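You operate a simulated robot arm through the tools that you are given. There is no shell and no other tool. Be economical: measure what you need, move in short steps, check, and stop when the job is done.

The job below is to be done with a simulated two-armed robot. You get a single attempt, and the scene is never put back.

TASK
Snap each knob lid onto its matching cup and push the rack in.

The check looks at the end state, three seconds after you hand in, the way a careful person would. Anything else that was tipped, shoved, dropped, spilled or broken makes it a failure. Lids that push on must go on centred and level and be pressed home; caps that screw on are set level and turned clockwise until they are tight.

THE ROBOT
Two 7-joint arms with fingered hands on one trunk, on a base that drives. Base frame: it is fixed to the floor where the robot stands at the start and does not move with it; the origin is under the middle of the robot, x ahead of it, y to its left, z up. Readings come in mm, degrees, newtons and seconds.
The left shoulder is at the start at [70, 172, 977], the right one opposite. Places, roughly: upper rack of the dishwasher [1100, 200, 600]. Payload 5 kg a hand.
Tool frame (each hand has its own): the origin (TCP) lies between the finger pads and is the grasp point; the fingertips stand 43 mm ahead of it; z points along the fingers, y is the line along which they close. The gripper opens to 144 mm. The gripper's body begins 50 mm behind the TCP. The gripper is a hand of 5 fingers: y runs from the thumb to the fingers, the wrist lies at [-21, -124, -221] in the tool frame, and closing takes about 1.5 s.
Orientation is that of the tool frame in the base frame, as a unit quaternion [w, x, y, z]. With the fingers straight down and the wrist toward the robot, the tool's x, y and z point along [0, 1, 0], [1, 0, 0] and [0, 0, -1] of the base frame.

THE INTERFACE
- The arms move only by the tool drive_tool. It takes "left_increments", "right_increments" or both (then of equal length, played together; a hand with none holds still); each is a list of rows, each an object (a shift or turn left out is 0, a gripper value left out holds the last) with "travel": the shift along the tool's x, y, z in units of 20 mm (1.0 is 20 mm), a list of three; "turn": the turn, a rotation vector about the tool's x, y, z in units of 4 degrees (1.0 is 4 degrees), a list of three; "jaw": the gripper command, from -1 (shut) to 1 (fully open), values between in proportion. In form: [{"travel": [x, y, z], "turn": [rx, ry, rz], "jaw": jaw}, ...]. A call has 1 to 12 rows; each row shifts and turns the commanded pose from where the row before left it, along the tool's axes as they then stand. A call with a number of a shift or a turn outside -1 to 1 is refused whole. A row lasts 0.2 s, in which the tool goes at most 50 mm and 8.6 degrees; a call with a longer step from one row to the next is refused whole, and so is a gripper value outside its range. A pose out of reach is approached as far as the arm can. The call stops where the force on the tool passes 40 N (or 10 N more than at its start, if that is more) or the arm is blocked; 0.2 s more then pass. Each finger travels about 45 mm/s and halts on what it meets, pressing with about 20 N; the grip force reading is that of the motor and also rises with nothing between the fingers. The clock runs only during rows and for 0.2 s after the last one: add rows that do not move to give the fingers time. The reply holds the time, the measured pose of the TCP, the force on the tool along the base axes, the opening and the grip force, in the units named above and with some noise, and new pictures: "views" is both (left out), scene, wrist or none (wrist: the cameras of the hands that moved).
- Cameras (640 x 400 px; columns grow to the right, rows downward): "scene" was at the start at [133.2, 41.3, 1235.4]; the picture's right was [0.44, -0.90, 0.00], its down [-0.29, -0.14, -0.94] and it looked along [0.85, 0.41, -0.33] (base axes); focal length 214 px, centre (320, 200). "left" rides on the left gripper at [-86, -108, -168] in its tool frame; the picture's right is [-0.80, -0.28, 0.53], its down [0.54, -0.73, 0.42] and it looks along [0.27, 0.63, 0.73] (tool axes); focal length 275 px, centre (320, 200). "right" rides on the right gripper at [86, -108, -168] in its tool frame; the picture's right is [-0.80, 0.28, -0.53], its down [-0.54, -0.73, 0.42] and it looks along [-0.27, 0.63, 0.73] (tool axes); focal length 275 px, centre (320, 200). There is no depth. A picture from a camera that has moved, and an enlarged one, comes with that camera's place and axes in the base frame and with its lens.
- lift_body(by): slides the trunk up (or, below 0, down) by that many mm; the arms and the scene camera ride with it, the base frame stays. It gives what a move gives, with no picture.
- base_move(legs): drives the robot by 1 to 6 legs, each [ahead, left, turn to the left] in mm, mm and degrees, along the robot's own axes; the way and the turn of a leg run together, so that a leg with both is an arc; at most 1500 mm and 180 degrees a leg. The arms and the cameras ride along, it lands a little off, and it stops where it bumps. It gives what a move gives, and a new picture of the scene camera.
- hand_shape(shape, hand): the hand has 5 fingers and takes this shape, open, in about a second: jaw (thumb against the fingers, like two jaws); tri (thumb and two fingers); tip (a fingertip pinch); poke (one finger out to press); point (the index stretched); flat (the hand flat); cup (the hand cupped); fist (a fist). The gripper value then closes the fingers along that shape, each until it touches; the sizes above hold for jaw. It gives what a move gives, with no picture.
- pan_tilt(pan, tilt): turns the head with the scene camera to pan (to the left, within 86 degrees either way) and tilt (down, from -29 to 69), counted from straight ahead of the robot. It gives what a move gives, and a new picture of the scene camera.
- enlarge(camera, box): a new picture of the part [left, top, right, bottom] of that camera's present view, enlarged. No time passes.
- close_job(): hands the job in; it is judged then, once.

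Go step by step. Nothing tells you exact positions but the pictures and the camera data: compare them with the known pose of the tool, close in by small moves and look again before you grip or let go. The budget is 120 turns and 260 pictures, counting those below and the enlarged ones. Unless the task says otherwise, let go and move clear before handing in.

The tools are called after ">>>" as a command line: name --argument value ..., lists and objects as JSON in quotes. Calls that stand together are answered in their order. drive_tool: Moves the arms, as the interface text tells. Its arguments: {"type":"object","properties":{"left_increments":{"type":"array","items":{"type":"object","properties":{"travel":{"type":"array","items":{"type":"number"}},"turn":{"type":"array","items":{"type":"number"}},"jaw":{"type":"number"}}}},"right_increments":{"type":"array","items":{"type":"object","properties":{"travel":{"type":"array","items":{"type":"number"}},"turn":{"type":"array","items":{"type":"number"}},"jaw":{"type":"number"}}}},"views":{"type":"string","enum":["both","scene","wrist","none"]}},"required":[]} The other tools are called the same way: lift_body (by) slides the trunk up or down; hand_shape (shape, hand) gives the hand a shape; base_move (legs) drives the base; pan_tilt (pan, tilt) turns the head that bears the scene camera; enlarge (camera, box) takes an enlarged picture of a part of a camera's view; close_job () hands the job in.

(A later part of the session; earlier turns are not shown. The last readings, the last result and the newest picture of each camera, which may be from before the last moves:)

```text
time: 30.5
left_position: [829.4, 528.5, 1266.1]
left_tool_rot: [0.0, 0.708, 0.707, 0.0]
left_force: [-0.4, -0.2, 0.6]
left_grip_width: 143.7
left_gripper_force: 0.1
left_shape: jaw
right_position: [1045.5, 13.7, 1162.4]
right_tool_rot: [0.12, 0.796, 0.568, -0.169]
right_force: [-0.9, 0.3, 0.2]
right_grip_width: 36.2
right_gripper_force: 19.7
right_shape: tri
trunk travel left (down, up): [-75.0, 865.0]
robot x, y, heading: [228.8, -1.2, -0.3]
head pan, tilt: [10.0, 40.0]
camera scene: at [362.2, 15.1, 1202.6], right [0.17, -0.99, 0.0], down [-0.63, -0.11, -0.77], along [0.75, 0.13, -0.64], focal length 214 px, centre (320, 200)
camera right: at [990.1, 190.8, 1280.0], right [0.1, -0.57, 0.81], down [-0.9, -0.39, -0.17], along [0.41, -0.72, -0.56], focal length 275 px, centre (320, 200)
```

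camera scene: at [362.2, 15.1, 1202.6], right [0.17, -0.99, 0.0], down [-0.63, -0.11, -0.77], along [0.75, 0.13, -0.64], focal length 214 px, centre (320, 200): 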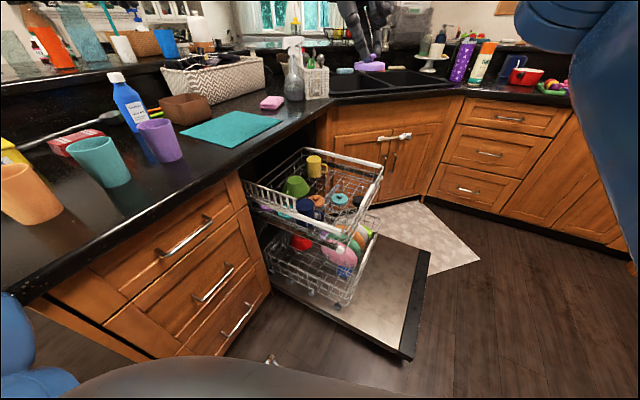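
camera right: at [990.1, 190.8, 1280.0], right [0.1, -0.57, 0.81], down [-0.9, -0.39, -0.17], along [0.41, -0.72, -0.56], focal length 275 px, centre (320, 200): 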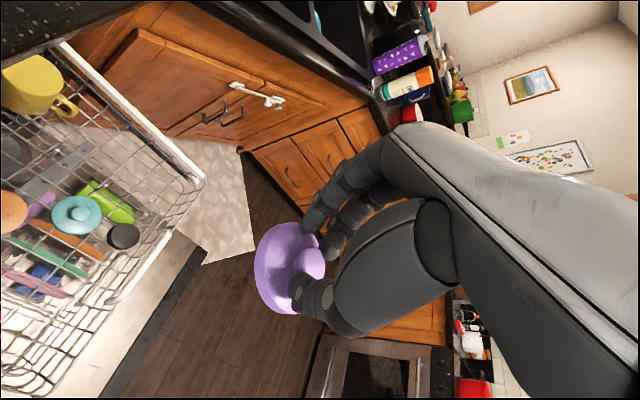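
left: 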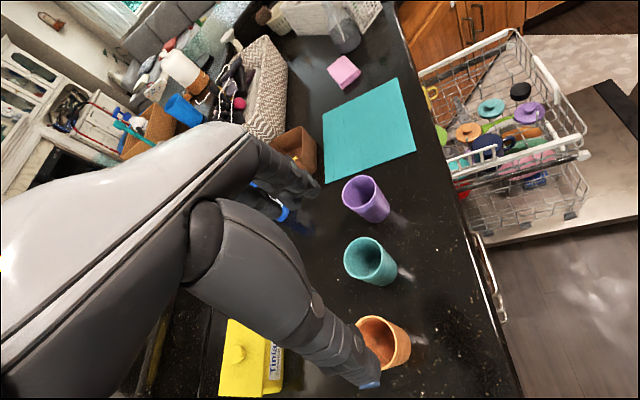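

The lid is held well clear. I turn the base left about 41° so that the lid comes near the purple cup.

>>> base_move --legs '[[0, 0, 41]]'

>>> pan_tilt --pan 0 --tilt 30

>>> enlarge --camera "right" --box '[160, 100, 440, 380]'

```text
time: 32.8
left_position: [326.3, 794.4, 1265.5]
left_tool_rot: [0.0, 0.41, 0.912, -0.001]
left_force: [0.2, 0.4, 0.4]
left_grip_width: 143.6
left_gripper_force: 0.1
left_shape: jaw
right_position: [830.3, 553.6, 1162.2]
right_tool_rot: [0.173, 0.544, 0.813, -0.115]
right_force: [0.2, -0.2, -1.1]
right_grip_width: 36.2
right_gripper_force: 20.2
right_shape: tri
trunk travel left (down, up): [-75.0, 865.0]
robot x, y, heading: [228.7, 0.0, 41.7]
head pan, tilt: [10.0, 40.0]
camera scene: at [318.7, 100.4, 1202.6], right [0.78, -0.62, 0.0], down [-0.4, -0.5, -0.77], along [0.48, 0.6, -0.64], focal length 214 px, centre (320, 200)
```

scene: 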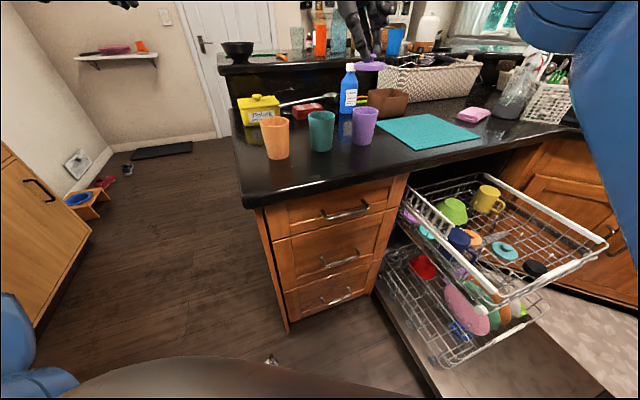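

```text
time: 33.5
left_position: [327.4, 793.4, 1263.6]
left_tool_rot: [0.0, 0.411, 0.912, 0.0]
left_force: [-0.5, -0.6, -1.1]
left_grip_width: 143.4
left_gripper_force: 0.1
left_shape: jaw
right_position: [830.2, 553.8, 1161.4]
right_tool_rot: [0.172, 0.544, 0.813, -0.116]
right_force: [0.4, -0.1, -1.4]
right_grip_width: 36.2
right_gripper_force: 19.9
right_shape: tri
trunk travel left (down, up): [-75.0, 865.0]
robot x, y, heading: [230.6, 2.3, 41.5]
head pan, tilt: [0.0, 30.0]
camera scene: at [333.9, 93.7, 1217.9], right [0.66, -0.75, 0.0], down [-0.37, -0.33, -0.87], along [0.65, 0.57, -0.5], focal length 214 px, centre (320, 200)
```

scene: 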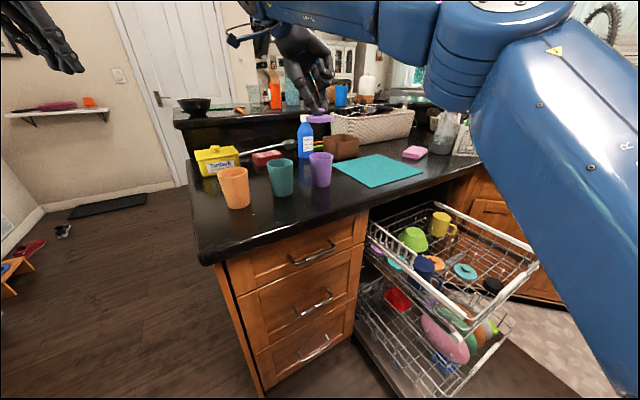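

```text
1.43 times, centred on (300, 240) of right
camera zoom: at [673.5, 648.7, 1279.5], right [0.46, -0.36, 0.81], down [-0.41, -0.89, -0.17], along [0.79, -0.26, -0.56], focal length 393 px, centre (349, 143)
```

zoom: 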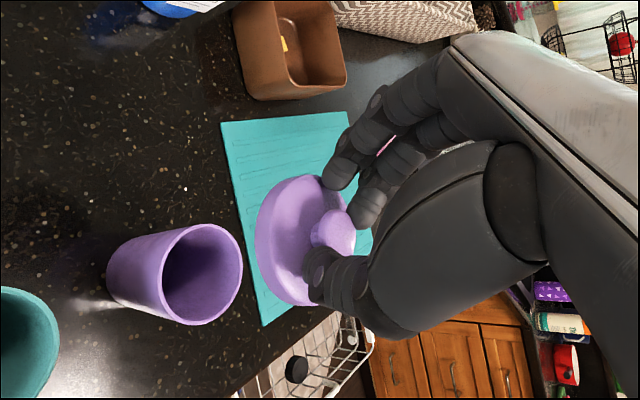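

I look closely at the lid and the cup.

>>> enlarge --camera "scene" --box '[260, 50, 380, 200]'

```text
2.67 times, centred on (320, 125) of scene
camera zoom: at [333.9, 93.7, 1217.9], right [0.66, -0.75, 0.0], down [-0.37, -0.33, -0.87], along [0.65, 0.57, -0.5], focal length 572 px, centre (320, 400)
```

zoom: 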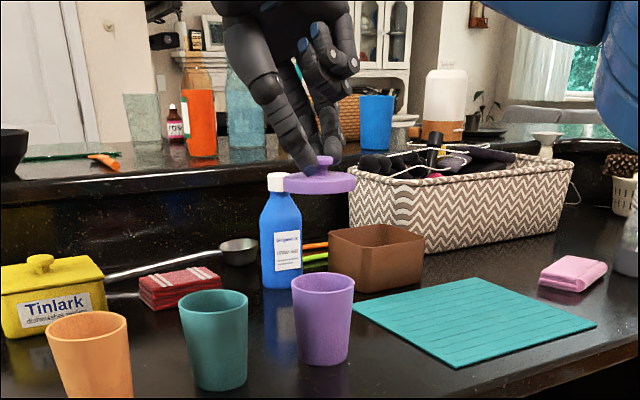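

The lid hangs level at about [839,539,1128]; the purple cup's axis is at about [817,517] with its rim near z 1003. I move over it and lower 80 mm.

>>> drive_tool --right_increments '[{"travel": [-0.277, -0.735, 0.123]}, {"travel": [-0.277, -0.735, 0.123]}, {"travel": [0.407, 0, 0.914]}, {"travel": [0.407, 0, 0.914]}, {"travel": [0.407, 0, 0.914]}, {"travel": [0.407, 0, 0.914]}, {}]' --views "wrist"

>>> enlarge --camera "scene" --box '[270, 100, 370, 220]'

>>> enlarge --camera "right" --box '[180, 160, 400, 380]'

```text
time: 35.1
left_position: [326.8, 793.5, 1265.9]
left_tool_rot: [0.001, 0.411, 0.912, 0.0]
left_force: [0.4, -0.2, -0.2]
left_grip_width: 143.6
left_gripper_force: 0.0
left_shape: jaw
right_position: [805.5, 529.4, 1081.3]
right_tool_rot: [0.173, 0.544, 0.813, -0.115]
right_force: [-1.0, -0.6, 0.2]
right_grip_width: 36.2
right_gripper_force: 20.1
right_shape: tri
trunk travel left (down, up): [-75.0, 865.0]
robot x, y, heading: [232.6, -0.5, 41.2]
head pan, tilt: [0.0, 30.0]
camera right: at [649.2, 625.4, 1199.0], right [0.46, -0.36, 0.81], down [-0.41, -0.89, -0.17], along [0.79, -0.26, -0.56], focal length 275 px, centre (320, 200)
```

right: 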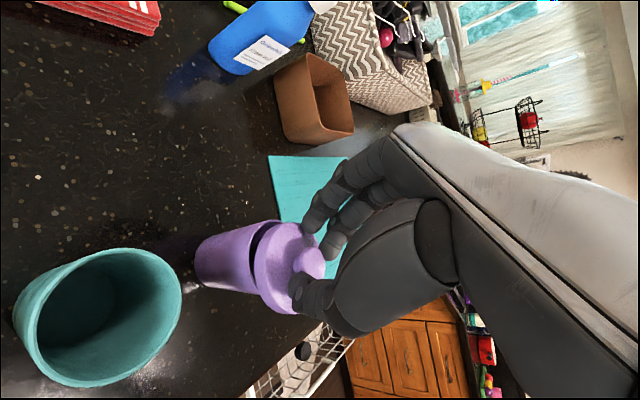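

```text
3.33 times, centred on (320, 160) of scene
camera zoom: at [333.6, 93.5, 1218.0], right [0.66, -0.75, 0.0], down [-0.37, -0.33, -0.87], along [0.65, 0.57, -0.5], focal length 715 px, centre (320, 333)
```

zoom: 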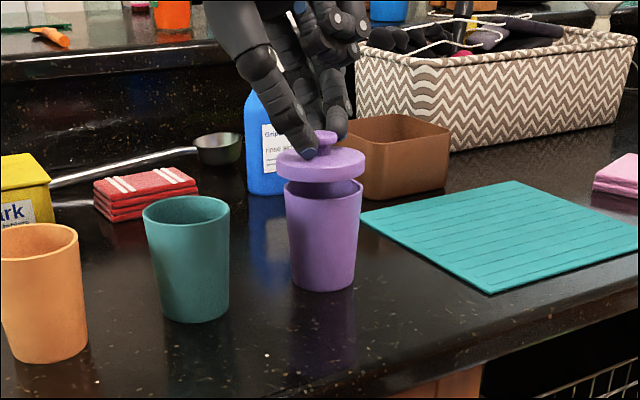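

```text
1.82 times, centred on (290, 270) of right
camera zoom: at [649.2, 625.4, 1199.0], right [0.46, -0.36, 0.81], down [-0.41, -0.89, -0.17], along [0.79, -0.26, -0.56], focal length 500 px, centre (374, 73)
```

zoom: 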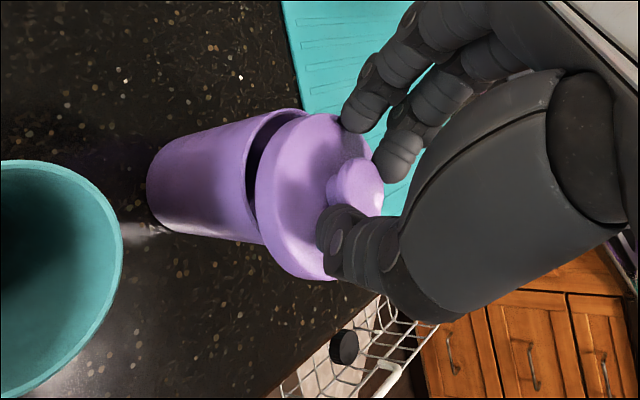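

The lid is close over the cup. I zoom in to judge the remaining offset.

>>> enlarge --camera "scene" --box '[300, 130, 340, 190]'

>>> enlarge --camera "right" --box '[180, 200, 340, 330]'

```text
6.67 times, centred on (320, 160) of scene
camera zoom: at [333.6, 93.5, 1218.0], right [0.66, -0.75, 0.0], down [-0.37, -0.33, -0.87], along [0.65, 0.57, -0.5], focal length 1430 px, centre (320, 467)
```

zoom: 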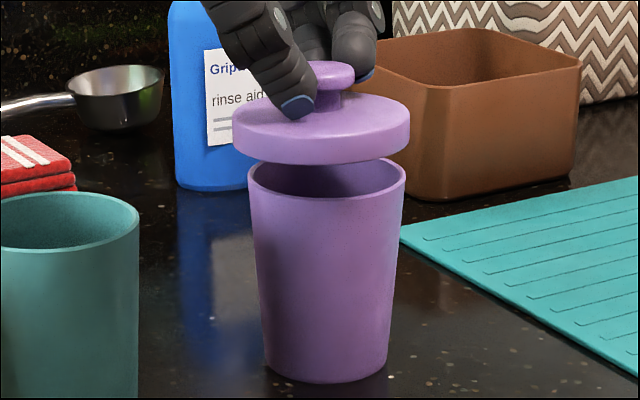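

```text
3.08 times, centred on (260, 265) of right
camera zoom: at [649.2, 625.4, 1199.0], right [0.46, -0.36, 0.81], down [-0.41, -0.89, -0.17], along [0.79, -0.26, -0.56], focal length 847 px, centre (505, 0)
```

zoom: 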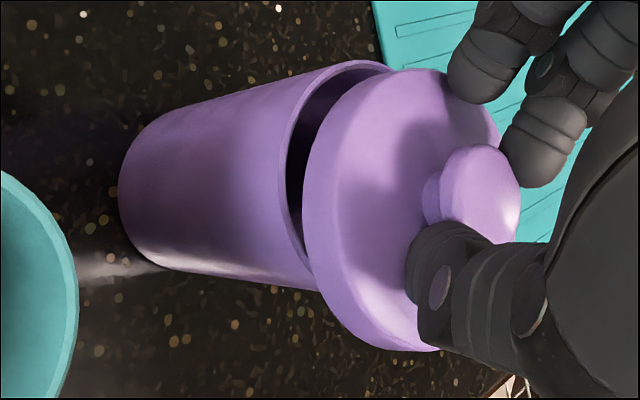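

I check the offset from a third viewpoint, the left hand's camera.

>>> enlarge --camera "left" --box '[0, 0, 640, 400]'

```text
1.00 times, centred on (320, 200) of left
camera zoom: at [303.0, 657.1, 1432.7], right [0.32, -0.78, -0.53], down [-0.9, -0.08, -0.42], along [0.29, 0.62, -0.73], focal length 275 px, centre (320, 200)
```

zoom: 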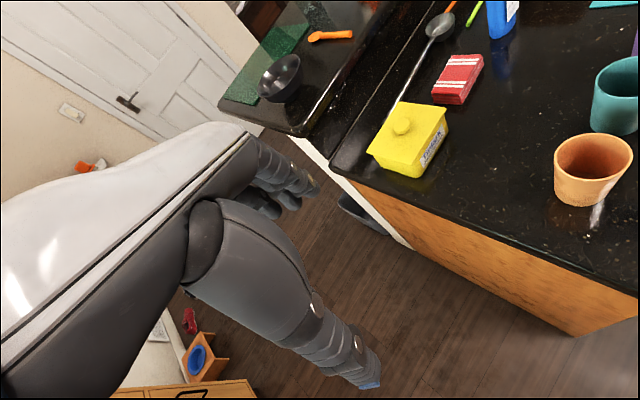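

The lid seems to sit a few mm short of the cup's axis. I shift by about [6, 3.5] mm, lower 8 mm and look again.

>>> drive_tool --right_increments '[{"travel": [0.04, 0.345, -0.02]}, {"travel": [0.163, 0, 0.366]}, {}]' --views "none"

>>> enlarge --camera "scene" --box '[300, 130, 340, 190]'

>>> enlarge --camera "right" --box '[180, 200, 340, 330]'

```text
time: 35.9
left_position: [325.9, 793.1, 1265.2]
left_tool_rot: [0.0, 0.411, 0.911, 0.0]
left_force: [-0.5, 0.3, -0.8]
left_grip_width: 143.8
left_gripper_force: 0.0
left_shape: jaw
right_position: [813.0, 533.2, 1073.3]
right_tool_rot: [0.173, 0.544, 0.813, -0.116]
right_force: [0.6, 0.1, 0.0]
right_grip_width: 36.0
right_gripper_force: 19.5
right_shape: tri
trunk travel left (down, up): [-75.0, 865.0]
robot x, y, heading: [231.3, 3.0, 41.8]
head pan, tilt: [0.0, 30.0]
```

```text
6.67 times, centred on (320, 160) of scene
camera zoom: at [333.7, 93.6, 1218.0], right [0.66, -0.75, 0.0], down [-0.37, -0.33, -0.87], along [0.65, 0.57, -0.5], focal length 1430 px, centre (320, 467)
```

zoom: 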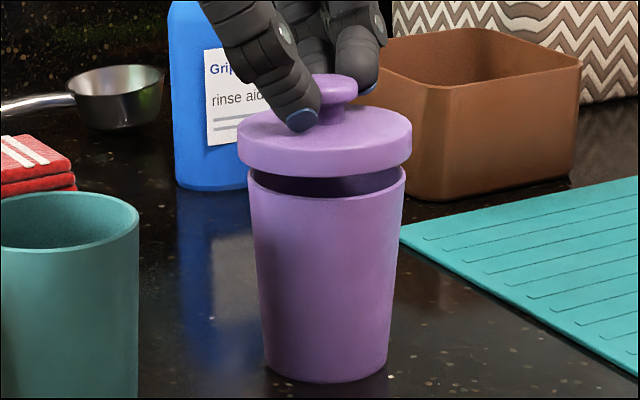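

```text
3.08 times, centred on (260, 265) of right
camera zoom: at [656.2, 629.3, 1191.1], right [0.46, -0.36, 0.81], down [-0.41, -0.89, -0.17], along [0.79, -0.26, -0.56], focal length 847 px, centre (505, 0)
```

zoom: 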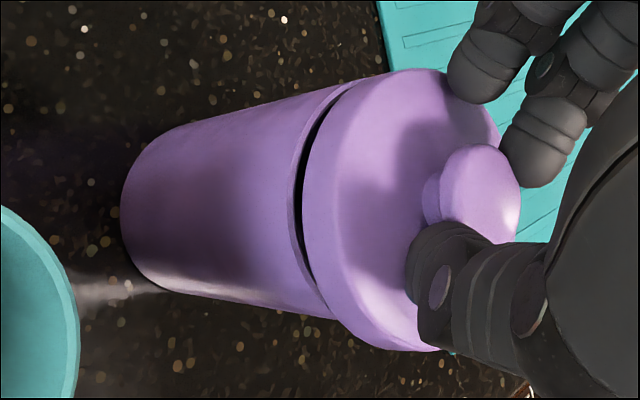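

Much better. Small last correction (3 mm, and 4° to level the lid), then lower 8 mm.

>>> drive_tool --right_increments '[{"travel": [0, 0.165, 0]}, {"travel": [-0.15, 0, 0], "turn": [0, 1, 0]}, {"travel": [0.137, 0, 0.376]}, {}]' --views "none"

>>> enlarge --camera "scene" --box '[300, 130, 340, 190]'

>>> enlarge --camera "right" --box '[180, 200, 340, 330]'

```text
time: 36.9
left_position: [326.7, 792.1, 1266.4]
left_tool_rot: [0.0, 0.411, 0.912, 0.0]
left_force: [-0.1, -0.2, 0.1]
left_grip_width: 143.7
left_gripper_force: 0.0
left_shape: jaw
right_position: [817.1, 532.7, 1067.0]
right_tool_rot: [0.145, 0.547, 0.819, -0.096]
right_force: [1.1, -0.3, 0.7]
right_grip_width: 35.9
right_gripper_force: 19.9
right_shape: tri
trunk travel left (down, up): [-75.0, 865.0]
robot x, y, heading: [227.0, -4.0, 41.5]
head pan, tilt: [0.0, 30.0]
```

```text
6.67 times, centred on (320, 160) of scene
camera zoom: at [333.9, 93.3, 1218.0], right [0.66, -0.75, 0.0], down [-0.37, -0.33, -0.87], along [0.65, 0.57, -0.5], focal length 1430 px, centre (320, 467)
```

zoom: 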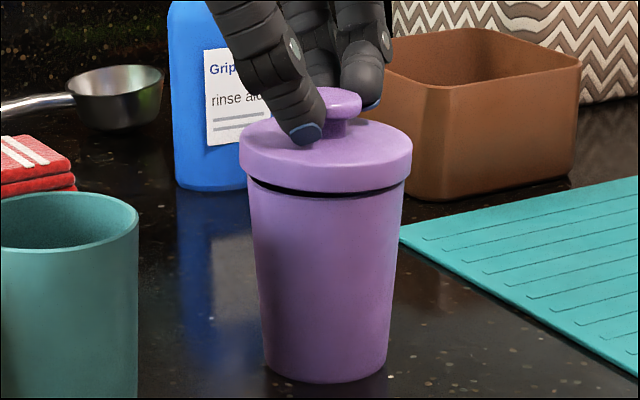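

```text
3.08 times, centred on (260, 265) of right
camera zoom: at [664.0, 619.6, 1195.0], right [0.48, -0.41, 0.77], down [-0.42, -0.88, -0.21], along [0.77, -0.22, -0.6], focal length 847 px, centre (505, 0)
```

zoom: 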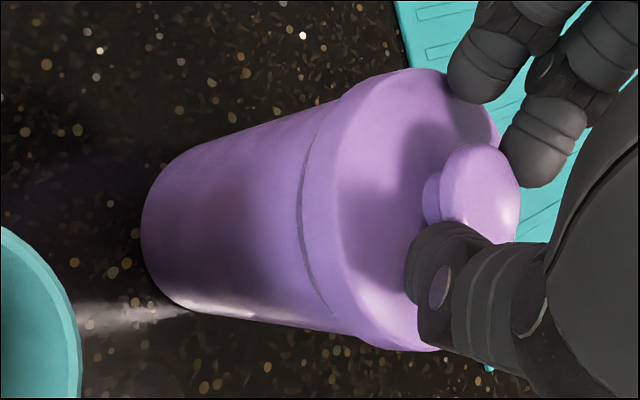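

Well aligned and level. I lower onto the rim.

>>> drive_tool --right_increments '[{"travel": [0.1, 0, 0.235]}, {"travel": [0.085, 0, 0.235]}, {"travel": [0.085, 0, 0.235]}]' --views "none"

>>> enlarge --camera "scene" --box '[300, 130, 340, 190]'

>>> enlarge --camera "right" --box '[180, 200, 340, 330]'

```text
time: 37.7
left_position: [326.9, 792.3, 1265.1]
left_tool_rot: [0.0, 0.41, 0.912, 0.0]
left_force: [0.1, 0.1, 0.4]
left_grip_width: 143.6
left_gripper_force: 0.0
left_shape: jaw
right_position: [816.3, 531.8, 1054.3]
right_tool_rot: [0.144, 0.548, 0.819, -0.095]
right_force: [0.9, 0.7, 9.2]
right_grip_width: 36.3
right_gripper_force: 20.2
right_shape: tri
trunk travel left (down, up): [-75.0, 865.0]
robot x, y, heading: [227.7, -2.2, 41.5]
head pan, tilt: [0.0, 30.0]
```

```text
6.67 times, centred on (320, 160) of scene
camera zoom: at [333.1, 93.1, 1218.3], right [0.66, -0.75, 0.0], down [-0.37, -0.33, -0.87], along [0.65, 0.57, -0.5], focal length 1430 px, centre (320, 467)
```

zoom: 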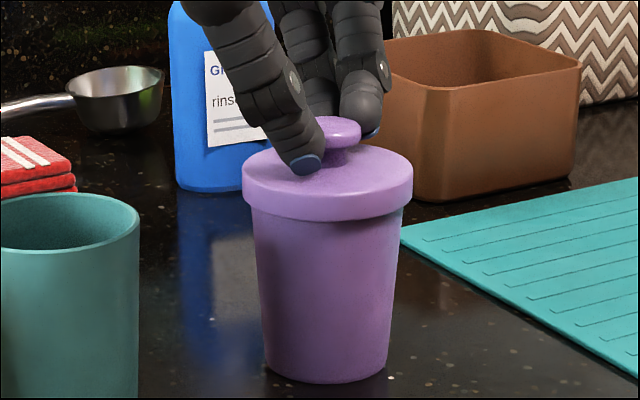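

```text
3.08 times, centred on (260, 265) of right
camera zoom: at [663.6, 619.8, 1181.6], right [0.48, -0.42, 0.77], down [-0.42, -0.88, -0.21], along [0.77, -0.22, -0.6], focal length 847 px, centre (505, 0)
```

zoom: 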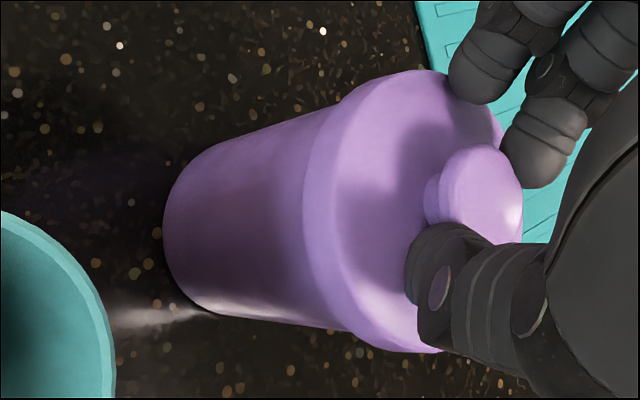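

The lid sits over the rim with 9 N. I press further down.

>>> drive_tool --right_increments '[{"travel": [0.07, 0, 0.188]}, {"travel": [0.07, 0, 0.188]}, {"travel": [0.07, 0, 0.188]}, {}]' --views "none"

>>> enlarge --camera "scene" --box '[300, 130, 340, 190]'

```text
time: 38.3
left_position: [326.7, 792.9, 1265.2]
left_tool_rot: [0.0, 0.41, 0.912, 0.0]
left_force: [1.0, 1.1, -1.2]
left_grip_width: 143.6
left_gripper_force: 0.0
left_shape: jaw
right_position: [818.2, 532.5, 1053.0]
right_tool_rot: [0.145, 0.548, 0.819, -0.09]
right_force: [-1.3, -2.0, 20.5]
right_grip_width: 37.1
right_gripper_force: 19.9
right_shape: tri
trunk travel left (down, up): [-75.0, 865.0]
robot x, y, heading: [229.5, 2.6, 41.5]
head pan, tilt: [0.0, 30.0]
stopped in row 2 (right hand): the force on the tool passed its limit (the readings are from after the stop); the commanded pose is now the measured one
```

```text
6.67 times, centred on (320, 160) of scene
camera zoom: at [333.1, 93.1, 1218.0], right [0.66, -0.75, 0.0], down [-0.37, -0.33, -0.87], along [0.65, 0.57, -0.5], focal length 1430 px, centre (320, 467)
```

zoom: 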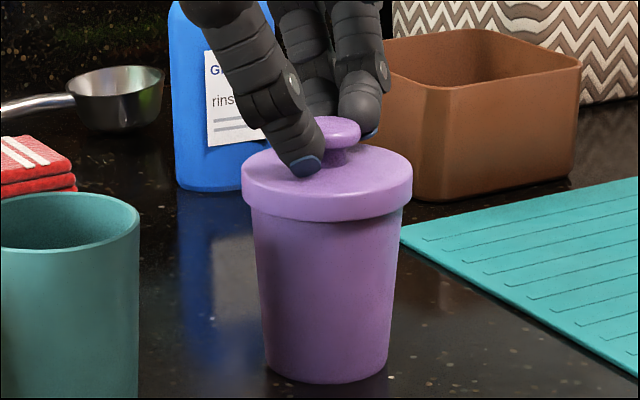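

The press reached 40 N. I open, back off and look at how the lid sits.

>>> drive_tool --right_increments '[{"jaw": -0.1}, {}, {}, {"travel": [-0.34, 0, -0.94]}, {"travel": [-0.34, 0, -0.94]}, {"travel": [-0.34, 0, -0.94]}, {"travel": [-0.34, 0, -0.94]}, {}]' --views "none"

>>> enlarge --camera "scene" --box '[300, 130, 340, 190]'

>>> enlarge --camera "right" --box '[120, 180, 320, 360]'

```text
time: 40.1
left_position: [327.3, 793.5, 1264.4]
left_tool_rot: [-0.001, 0.412, 0.911, 0.001]
left_force: [0.2, -0.2, -0.6]
left_grip_width: 143.7
left_gripper_force: 0.0
left_shape: jaw
right_position: [816.7, 531.1, 1130.4]
right_tool_rot: [0.145, 0.547, 0.819, -0.092]
right_force: [1.0, 0.1, -0.3]
right_grip_width: 65.1
right_gripper_force: 0.1
right_shape: tri
trunk travel left (down, up): [-75.0, 865.0]
robot x, y, heading: [228.7, -1.9, 41.5]
head pan, tilt: [0.0, 30.0]
```

```text
6.67 times, centred on (320, 160) of scene
camera zoom: at [334.2, 94.0, 1217.8], right [0.66, -0.75, 0.0], down [-0.37, -0.33, -0.87], along [0.65, 0.57, -0.5], focal length 1430 px, centre (320, 467)
```

zoom: 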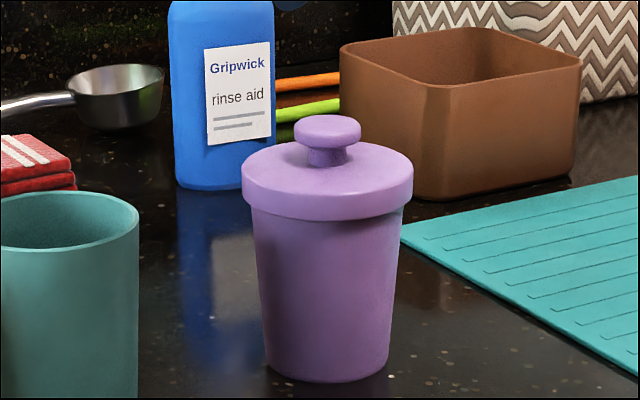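

```text
2.22 times, centred on (220, 270) of right
camera zoom: at [662.5, 620.1, 1257.2], right [0.48, -0.42, 0.77], down [-0.42, -0.88, -0.22], along [0.77, -0.22, -0.59], focal length 612 px, centre (542, 44)
```

zoom: 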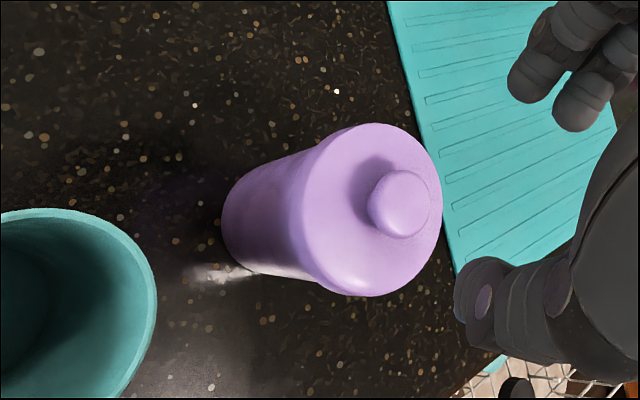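

It sits centred and level. To be sure it is home I press on the knob's top with the closed, upright fingertips.

>>> drive_tool --right_increments '[{"turn": [0, 1, 0], "jaw": -1}, {"turn": [0, 1, 0]}, {"turn": [0, 1, 0]}, {"turn": [0, 1, 0]}, {"turn": [0, 1, 0]}, {"travel": [-0.6, 0, 0]}, {}, {"travel": [0, 0, 1]}, {"travel": [0, 0, 0.75]}, {}]' --views "none"

>>> enlarge --camera "scene" --box '[295, 110, 345, 190]'

>>> enlarge --camera "right" --box '[180, 200, 340, 330]'

```text
time: 42.3
left_position: [326.7, 793.4, 1265.4]
left_tool_rot: [0.0, 0.409, 0.912, 0.0]
left_force: [-0.1, -0.5, -0.4]
left_grip_width: 143.6
left_gripper_force: 0.0
left_shape: jaw
right_position: [822.0, 522.0, 1094.5]
right_tool_rot: [0.001, 0.555, 0.832, 0.004]
right_force: [-0.1, 0.0, -0.7]
right_grip_width: 0.0
right_gripper_force: 20.2
right_shape: tri
trunk travel left (down, up): [-75.0, 865.0]
robot x, y, heading: [231.2, -1.2, 41.6]
head pan, tilt: [0.0, 30.0]
```

```text
5.00 times, centred on (320, 150) of scene
camera zoom: at [333.8, 93.6, 1218.0], right [0.66, -0.75, 0.0], down [-0.37, -0.33, -0.87], along [0.65, 0.57, -0.5], focal length 1072 px, centre (320, 450)
```

zoom: 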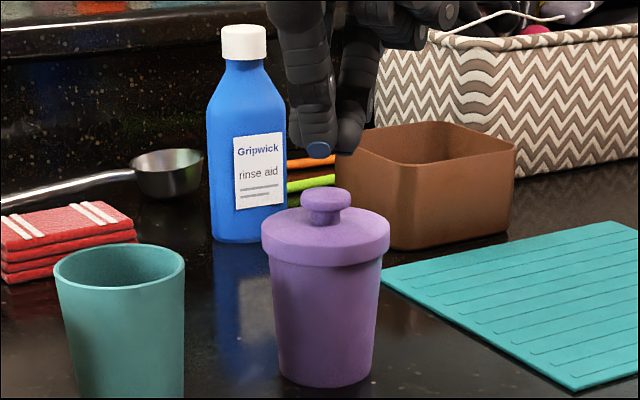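

```text
3.08 times, centred on (260, 265) of right
camera zoom: at [687.1, 561.0, 1261.6], right [0.56, -0.63, 0.53], down [-0.46, -0.78, -0.43], along [0.69, 0.0, -0.73], focal length 847 px, centre (505, 0)
```

zoom: 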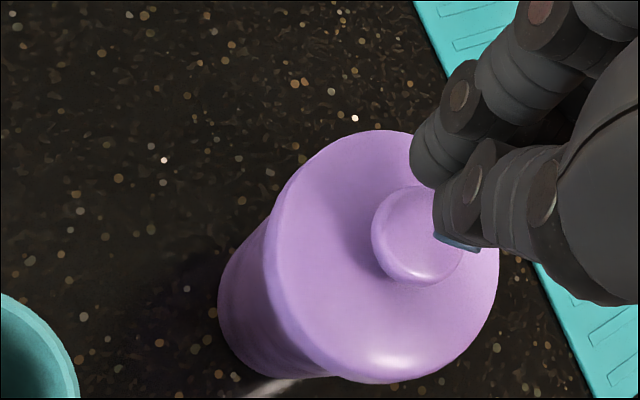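

The tips are over the knob; I press down.

>>> drive_tool --right_increments '[{"travel": [0, -0.1, 0.5]}, {"travel": [0, 0, 0.5]}, {"travel": [0, 0, 0.25]}, {"travel": [0, 0, 0.2]}, {"travel": [0, 0, 0.15]}, {"travel": [0, 0, 0.15]}, {"travel": [0, 0, 0.15]}, {"travel": [0, 0, 0.15]}]' --views "none"

>>> enlarge --camera "scene" --box '[300, 130, 340, 190]'

```text
time: 43.4
left_position: [326.4, 792.6, 1265.3]
left_tool_rot: [0.0, 0.409, 0.912, 0.0]
left_force: [1.3, 0.0, -0.2]
left_grip_width: 143.8
left_gripper_force: 0.0
left_shape: jaw
right_position: [819.8, 520.6, 1073.2]
right_tool_rot: [-0.002, 0.556, 0.831, 0.013]
right_force: [-3.2, -2.3, 19.2]
right_grip_width: 0.0
right_gripper_force: 20.2
right_shape: tri
trunk travel left (down, up): [-75.0, 865.0]
robot x, y, heading: [228.8, -3.2, 41.6]
head pan, tilt: [0.0, 30.0]
stopped in row 5 (right hand): the force on the tool passed its limit (the readings are from after the stop); the commanded pose is now the measured one
```

```text
6.67 times, centred on (320, 160) of scene
camera zoom: at [333.2, 93.2, 1217.9], right [0.66, -0.75, 0.0], down [-0.37, -0.33, -0.87], along [0.65, 0.57, -0.5], focal length 1430 px, centre (320, 467)
```

zoom: 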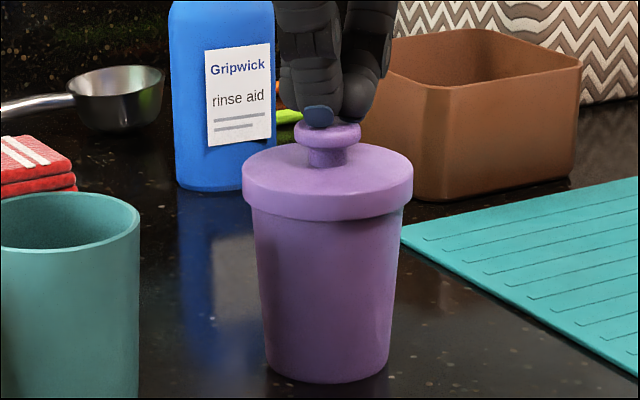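

The lid did not move under 40 N, so purple is done. I raise the hand, turn the base back and look at the rack.

>>> drive_tool --right_increments '[{"travel": [0, 0, -1]}, {"travel": [0, 0, -1]}, {"travel": [0, 0, -1]}, {"travel": [0, 0, -1]}, {"travel": [0, 0, -1]}, {"travel": [0, 0, -1]}, {"travel": [0, 0, -1]}]' --views "none"

>>> base_move --legs '[[0, 0, -41.5]]'

>>> enlarge --camera "right" --box '[0, 0, 400, 400]'

```text
time: 45.0
left_position: [326.7, 791.4, 1266.1]
left_tool_rot: [0.0, 0.409, 0.912, 0.001]
left_force: [0.4, -0.2, 0.4]
left_grip_width: 143.4
left_gripper_force: 0.0
left_shape: jaw
right_position: [819.5, 517.1, 1211.0]
right_tool_rot: [-0.002, 0.556, 0.831, 0.009]
right_force: [-0.3, 0.4, 0.1]
right_grip_width: 0.0
right_gripper_force: 20.4
right_shape: tri
trunk travel left (down, up): [-75.0, 865.0]
robot x, y, heading: [228.3, 0.8, 41.6]
head pan, tilt: [0.0, 30.0]
```

```text
time: 47.3
left_position: [815.3, 544.0, 1265.8]
left_tool_rot: [-0.001, 0.698, 0.716, 0.0]
left_force: [-0.2, -0.3, 0.6]
left_grip_width: 143.7
left_gripper_force: 0.0
left_shape: jaw
right_position: [1014.2, 16.2, 1210.7]
right_tool_rot: [0.001, 0.807, 0.591, 0.009]
right_force: [0.6, -0.5, 0.0]
right_grip_width: 0.0
right_gripper_force: 19.6
right_shape: tri
trunk travel left (down, up): [-75.0, 865.0]
robot x, y, heading: [229.7, 0.6, 1.6]
head pan, tilt: [0.0, 30.0]
camera scene: at [369.6, 3.7, 1217.9], right [0.03, -1.0, 0.0], down [-0.5, -0.01, -0.87], along [0.87, 0.02, -0.5], focal length 214 px, centre (320, 200)
```

scene: 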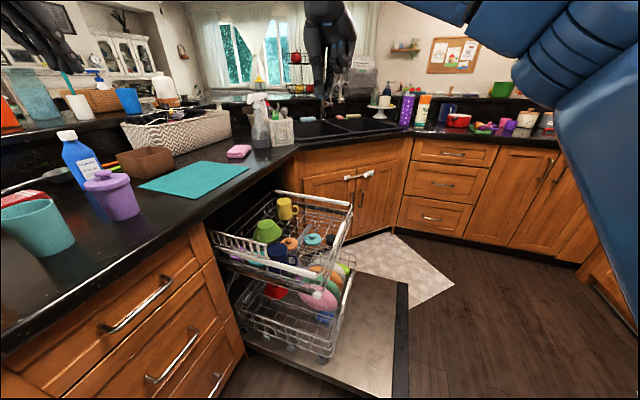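

```text
1.00 times, centred on (200, 200) of right
camera zoom: at [933.8, 131.6, 1376.7], right [0.02, -0.85, 0.53], down [-0.85, -0.29, -0.44], along [0.53, -0.44, -0.73], focal length 275 px, centre (440, 200)
```

zoom: 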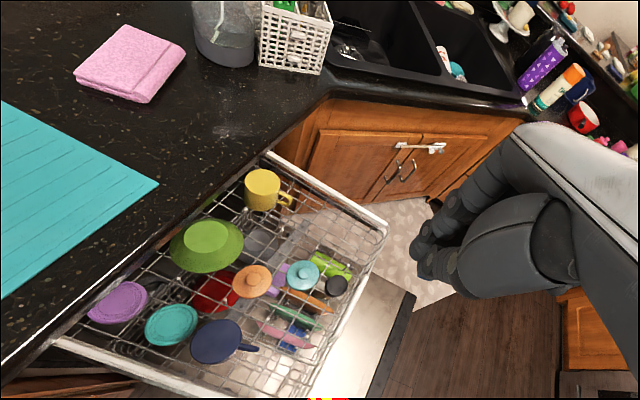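

Purple looks fine. Now I move over the teal lid (about [1145,62]) with the hand turned straight ahead.

>>> drive_tool --right_increments '[{"turn": [0, 0, -0.88], "jaw": 0}, {"turn": [0, 0, -0.88]}, {"turn": [0, 0, -0.88]}, {"turn": [0, 0, -0.88]}, {"turn": [0, 0, -0.88]}, {"travel": [0.33, 0.936, 1]}, {"travel": [0.33, 0.936, 1]}, {"travel": [0.33, 0.936, 1]}, {"travel": [0.33, 0.936, 1]}, {"travel": [0.33, 0.936, 1]}, {"travel": [0.33, 0.936, 1]}, {"travel": [0.33, 0.936, 1]}]' --views "none"

>>> drive_tool --right_increments '[{"travel": [0, 0, 1]}, {"travel": [0, 0, 1]}, {"travel": [0, 0, 1]}, {"travel": [0, 0, 1]}, {"travel": [0, 0, 1]}, {"travel": [0, 0, 1]}, {"travel": [0, 0, 1]}, {"travel": [0, 0, 1]}, {"travel": [0, 0, 1]}, {"travel": [0, 0, 1]}, {"travel": [0, 0, 1]}, {"travel": [0, 0, 1]}]' --views "wrist"

```text
time: 49.9
left_position: [814.4, 544.9, 1263.8]
left_tool_rot: [-0.001, 0.698, 0.716, -0.001]
left_force: [0.6, -0.4, -0.5]
left_grip_width: 143.7
left_gripper_force: 0.0
left_shape: jaw
right_position: [1149.1, 61.3, 1073.1]
right_tool_rot: [0.004, 0.707, 0.707, 0.007]
right_force: [0.7, 0.0, -0.2]
right_grip_width: 71.8
right_gripper_force: 0.1
right_shape: tri
trunk travel left (down, up): [-75.0, 865.0]
robot x, y, heading: [227.8, -0.1, 1.5]
head pan, tilt: [0.0, 30.0]
```

```text
time: 52.5
left_position: [815.1, 544.5, 1265.4]
left_tool_rot: [-0.001, 0.698, 0.716, 0.0]
left_force: [0.4, -0.1, 0.3]
left_grip_width: 143.8
left_gripper_force: 0.2
left_shape: jaw
right_position: [1151.1, 65.1, 831.0]
right_tool_rot: [0.003, 0.707, 0.707, 0.008]
right_force: [-0.7, -0.2, -0.5]
right_grip_width: 71.8
right_gripper_force: 0.1
right_shape: tri
trunk travel left (down, up): [-75.0, 865.0]
robot x, y, heading: [228.9, -0.3, 1.5]
head pan, tilt: [0.0, 30.0]
camera right: at [1039.6, 151.4, 997.4], right [0.27, -0.8, 0.53], down [-0.72, -0.54, -0.44], along [0.64, -0.26, -0.72], focal length 275 px, centre (320, 200)
```

right: 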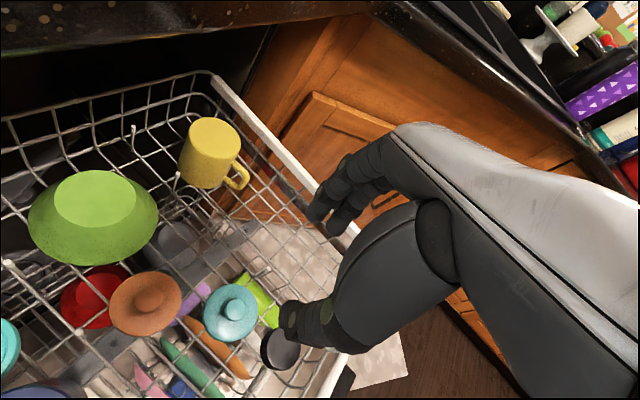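

The teal knob is at about [1148,66]; I descend to just above it.

>>> drive_tool --right_increments '[{"travel": [0, -0.15, 1]}, {"travel": [0, 0, 1]}, {"travel": [0, 0, 1]}, {"travel": [0, 0, 1]}, {"travel": [0, 0, 1]}, {"travel": [0, 0, 1]}, {"travel": [0, 0, 1]}, {"travel": [0, 0, 1]}, {"travel": [0, 0, 0.5], "jaw": -0.2}]' --views "wrist"

>>> enlarge --camera "right" --box '[190, 160, 430, 400]'

>>> enlarge --camera "scene" --box '[240, 150, 360, 290]'

```text
time: 54.5
left_position: [815.0, 546.6, 1265.4]
left_tool_rot: [0.0, 0.698, 0.716, 0.0]
left_force: [0.0, 0.1, 0.7]
left_grip_width: 143.7
left_gripper_force: 0.0
left_shape: jaw
right_position: [1150.4, 65.6, 662.0]
right_tool_rot: [0.004, 0.707, 0.707, 0.008]
right_force: [1.0, 0.2, 0.0]
right_grip_width: 58.6
right_gripper_force: 0.0
right_shape: tri
trunk travel left (down, up): [-75.0, 865.0]
robot x, y, heading: [226.9, -1.5, 1.6]
head pan, tilt: [0.0, 30.0]
camera right: at [1039.5, 153.2, 829.0], right [0.27, -0.8, 0.53], down [-0.72, -0.54, -0.44], along [0.64, -0.26, -0.72], focal length 275 px, centre (320, 200)
```

right: 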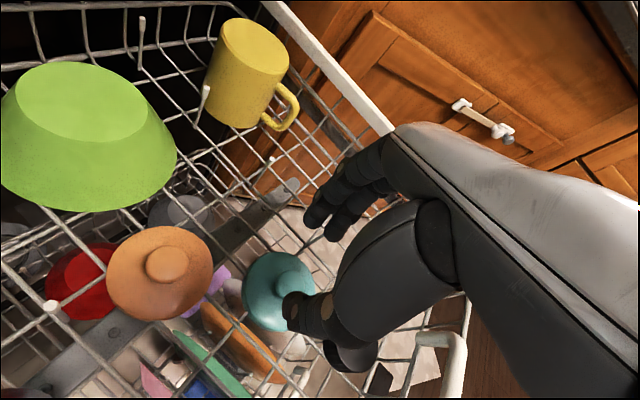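

```text
1.67 times, centred on (310, 280) of right
camera zoom: at [1039.5, 153.2, 829.0], right [0.27, -0.8, 0.53], down [-0.72, -0.54, -0.44], along [0.64, -0.26, -0.72], focal length 459 px, centre (337, 67)
```

zoom: 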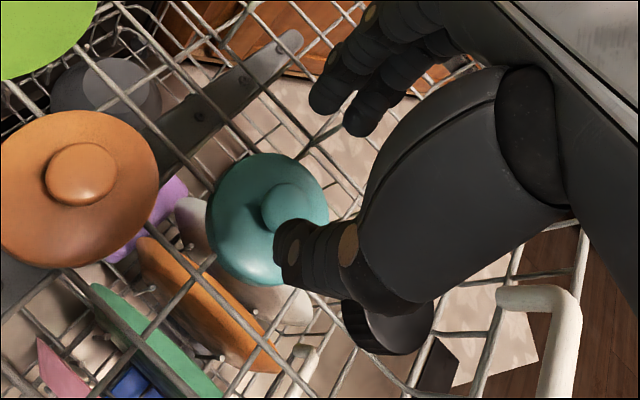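

```text
2.86 times, centred on (300, 220) of scene
camera zoom: at [369.5, 4.1, 1217.9], right [0.03, -1.0, 0.0], down [-0.5, -0.01, -0.87], along [0.87, 0.02, -0.5], focal length 613 px, centre (377, 143)
```

zoom: 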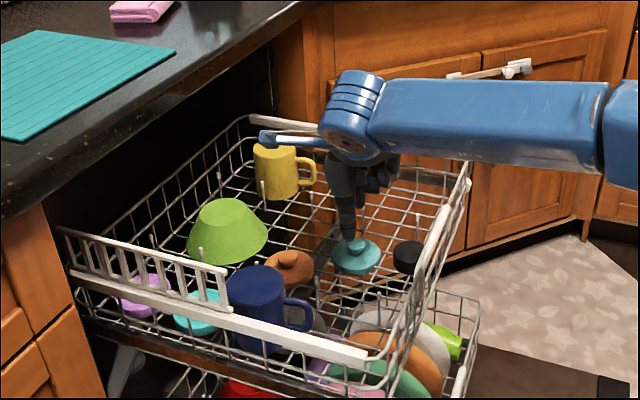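

Small sideways correction of about -5 mm in y, then 30 mm down.

>>> drive_tool --right_increments '[{"travel": [-0.275, -0.15, 0]}, {"travel": [0, 0, 0.75]}, {"travel": [0, 0, 0.75]}, {}]' --views "none"

>>> enlarge --camera "right" --box '[220, 160, 420, 360]'

>>> enlarge --camera "scene" --box '[280, 200, 350, 270]'

```text
time: 55.5
left_position: [813.6, 544.5, 1265.7]
left_tool_rot: [0.0, 0.697, 0.717, 0.0]
left_force: [0.6, -0.5, -1.0]
left_grip_width: 143.7
left_gripper_force: 0.0
left_shape: jaw
right_position: [1151.7, 65.6, 644.8]
right_tool_rot: [0.006, 0.706, 0.708, 0.017]
right_force: [-5.7, 2.1, 26.6]
right_grip_width: 57.6
right_gripper_force: 0.0
right_shape: tri
trunk travel left (down, up): [-75.0, 865.0]
robot x, y, heading: [233.2, 1.2, 1.8]
head pan, tilt: [0.0, 30.0]
stopped in row 4 (right hand): the force on the tool passed its limit (the readings are from after the stop); the commanded pose is now the measured one
```

```text
2.00 times, centred on (320, 260) of right
camera zoom: at [1036.5, 151.0, 810.3], right [0.27, -0.8, 0.53], down [-0.71, -0.54, -0.45], along [0.65, -0.25, -0.71], focal length 551 px, centre (320, 80)
```

zoom: 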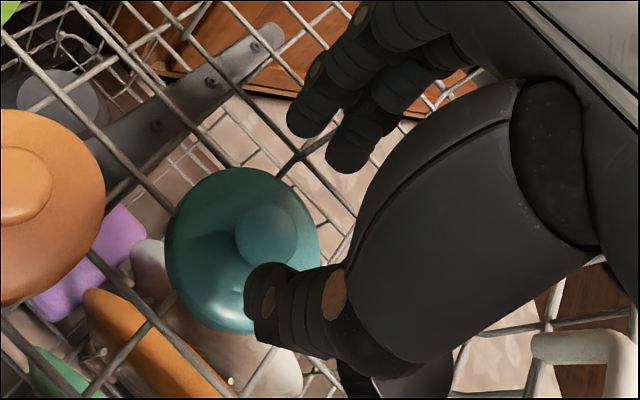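

```text
5.71 times, centred on (315, 235) of scene
camera zoom: at [367.8, 4.3, 1218.1], right [0.03, -1.0, 0.0], down [-0.5, -0.01, -0.87], along [0.87, 0.02, -0.5], focal length 1226 px, centre (349, 0)
```

zoom: 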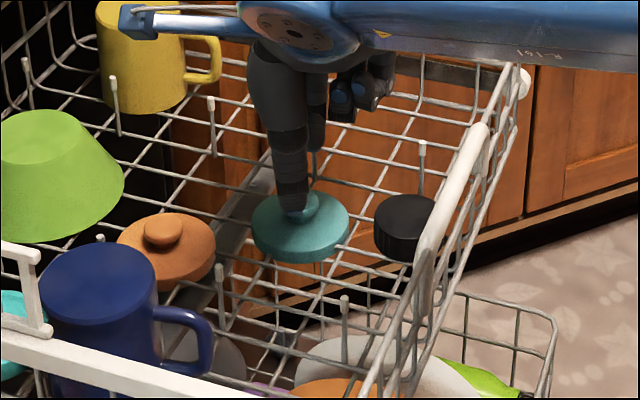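

Something blocks the hand, maybe a rack tine under the fingers. I back up 40 mm and look closely around the lid.

>>> drive_tool --right_increments '[{"travel": [0, 0, -1]}, {"travel": [0, 0, -1]}, {}]' --views "none"

>>> enlarge --camera "right" --box '[220, 200, 380, 360]'

>>> enlarge --camera "scene" --box '[285, 200, 345, 260]'

```text
time: 56.3
left_position: [814.4, 545.6, 1264.4]
left_tool_rot: [0.0, 0.699, 0.715, -0.001]
left_force: [-0.3, 0.0, -0.2]
left_grip_width: 143.8
left_gripper_force: 0.0
left_shape: jaw
right_position: [1149.5, 63.3, 678.4]
right_tool_rot: [0.005, 0.707, 0.707, 0.011]
right_force: [-0.3, 0.5, 0.1]
right_grip_width: 57.9
right_gripper_force: 0.0
right_shape: tri
trunk travel left (down, up): [-75.0, 865.0]
robot x, y, heading: [227.6, -2.0, 1.6]
head pan, tilt: [0.0, 30.0]
```

```text
2.50 times, centred on (300, 280) of right
camera zoom: at [1037.1, 149.6, 844.0], right [0.27, -0.8, 0.53], down [-0.72, -0.54, -0.45], along [0.64, -0.26, -0.72], focal length 688 px, centre (370, 0)
```

zoom: 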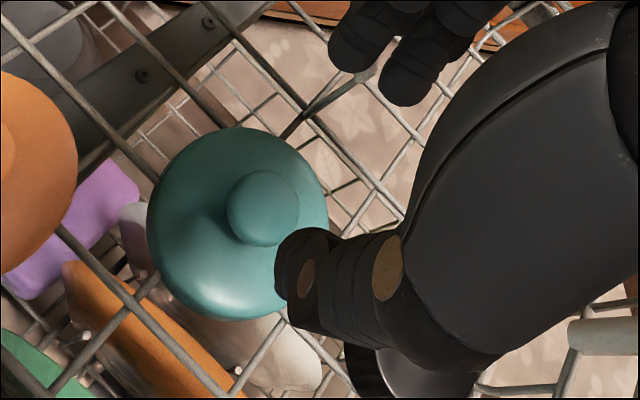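

```text
6.67 times, centred on (315, 230) of scene
camera zoom: at [369.9, 4.2, 1217.7], right [0.03, -1.0, 0.0], down [-0.5, -0.01, -0.87], along [0.87, 0.02, -0.5], focal length 1430 px, centre (353, 0)
```

zoom: 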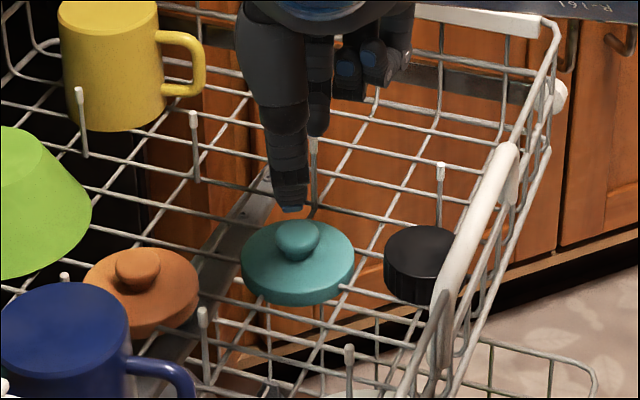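

Yes, a tine stands just behind the lid under the two fingers (about [1205,54]). I turn the hand 35° so that thumb and fingers miss it.

>>> drive_tool --right_increments '[{"turn": [0, 0, -1]}, {"turn": [0, 0, -1]}, {"turn": [0, 0, -1]}, {"turn": [0, 0, -1]}, {"turn": [0, 0, -1]}, {"turn": [0, 0, -1]}, {"turn": [0, 0, -1]}, {"turn": [0, 0, -1]}, {"turn": [0, 0, -0.75]}, {}]' --views "none"

>>> enlarge --camera "right" --box '[220, 180, 400, 360]'

>>> enlarge --camera "scene" --box '[285, 200, 345, 260]'

```text
time: 58.5
left_position: [814.2, 544.7, 1265.7]
left_tool_rot: [0.0, 0.698, 0.716, -0.001]
left_force: [0.4, -1.0, -0.2]
left_grip_width: 143.6
left_gripper_force: 0.1
left_shape: jaw
right_position: [1150.1, 62.3, 679.2]
right_tool_rot: [0.008, 0.461, 0.887, 0.011]
right_force: [-0.5, 0.9, -0.6]
right_grip_width: 57.8
right_gripper_force: 0.1
right_shape: tri
trunk travel left (down, up): [-75.0, 865.0]
robot x, y, heading: [227.4, 0.3, 1.4]
head pan, tilt: [0.0, 30.0]
```

```text
2.22 times, centred on (310, 270) of right
camera zoom: at [1006.6, 70.9, 842.7], right [0.68, -0.49, 0.55], down [-0.27, -0.86, -0.44], along [0.68, 0.15, -0.71], focal length 612 px, centre (342, 44)
```

zoom: 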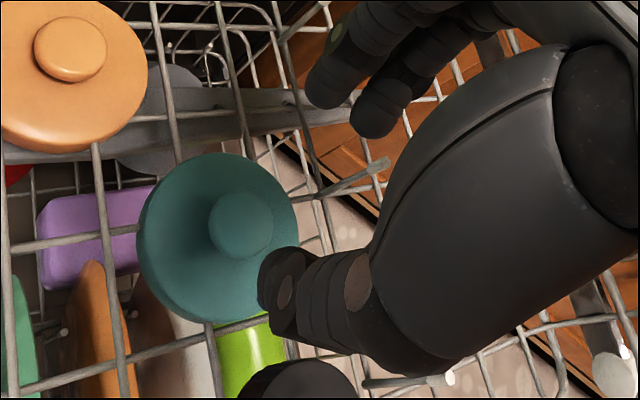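

```text
6.67 times, centred on (315, 230) of scene
camera zoom: at [369.1, 4.2, 1217.9], right [0.03, -1.0, 0.0], down [-0.5, -0.01, -0.87], along [0.87, 0.02, -0.5], focal length 1430 px, centre (353, 0)
```

zoom: 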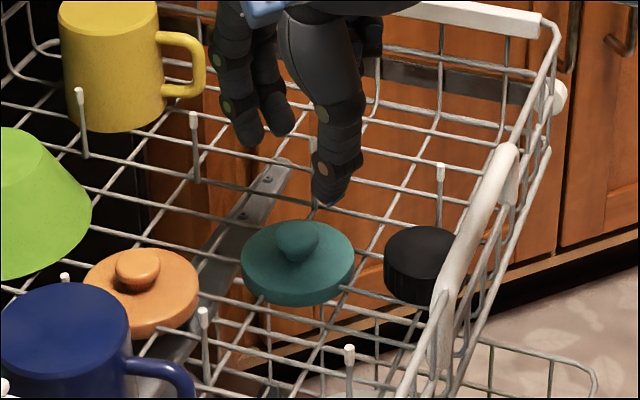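

The folded fingers could catch that tine here, so I go back to straight ahead but with a narrower opening (46 mm), which stays short of the tine.

>>> drive_tool --right_increments '[{"turn": [0, 0, 1], "jaw": -0.35}, {"turn": [0, 0, 1]}, {"turn": [0, 0, 1]}, {"turn": [0, 0, 1]}, {"turn": [0, 0, 1]}, {"turn": [0, 0, 1]}, {"turn": [0, 0, 1]}, {"turn": [0, 0, 1]}, {"turn": [0, 0, 0.75]}, {"travel": [0.05, -0.15, 0]}, {"travel": [0, 0, 1]}, {}]' --views "none"

>>> enlarge --camera "right" --box '[220, 180, 400, 360]'

>>> enlarge --camera "scene" --box '[285, 200, 345, 260]'

```text
time: 61.1
left_position: [813.2, 545.6, 1265.0]
left_tool_rot: [-0.001, 0.697, 0.717, 0.001]
left_force: [-0.9, -0.2, -0.2]
left_grip_width: 143.7
left_gripper_force: 0.0
left_shape: jaw
right_position: [1146.6, 64.9, 659.1]
right_tool_rot: [0.005, 0.706, 0.708, 0.013]
right_force: [1.1, -0.2, 0.0]
right_grip_width: 47.0
right_gripper_force: 0.0
right_shape: tri
trunk travel left (down, up): [-75.0, 865.0]
robot x, y, heading: [231.2, 3.5, 1.5]
head pan, tilt: [0.0, 30.0]
```

```text
2.22 times, centred on (310, 270) of right
camera zoom: at [1033.8, 150.5, 824.5], right [0.27, -0.8, 0.53], down [-0.71, -0.54, -0.45], along [0.65, -0.26, -0.72], focal length 612 px, centre (342, 44)
```

zoom: 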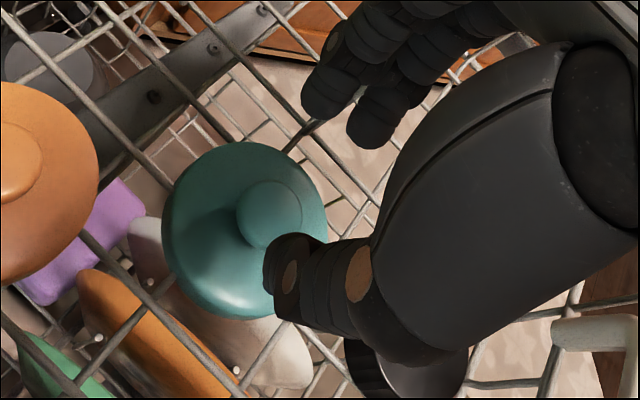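

```text
6.67 times, centred on (315, 230) of scene
camera zoom: at [368.6, 4.0, 1218.1], right [0.03, -1.0, 0.0], down [-0.5, -0.01, -0.87], along [0.87, 0.02, -0.5], focal length 1430 px, centre (353, 0)
```

zoom: 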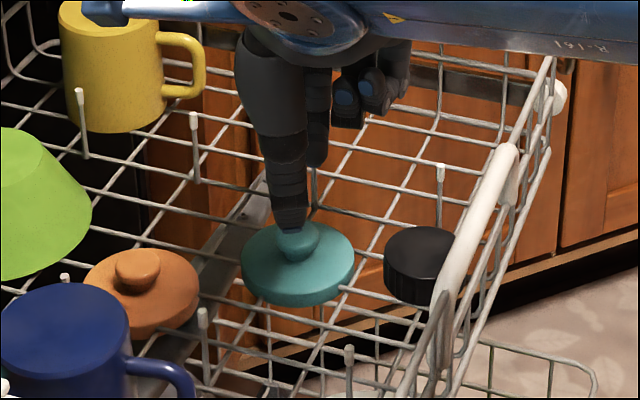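

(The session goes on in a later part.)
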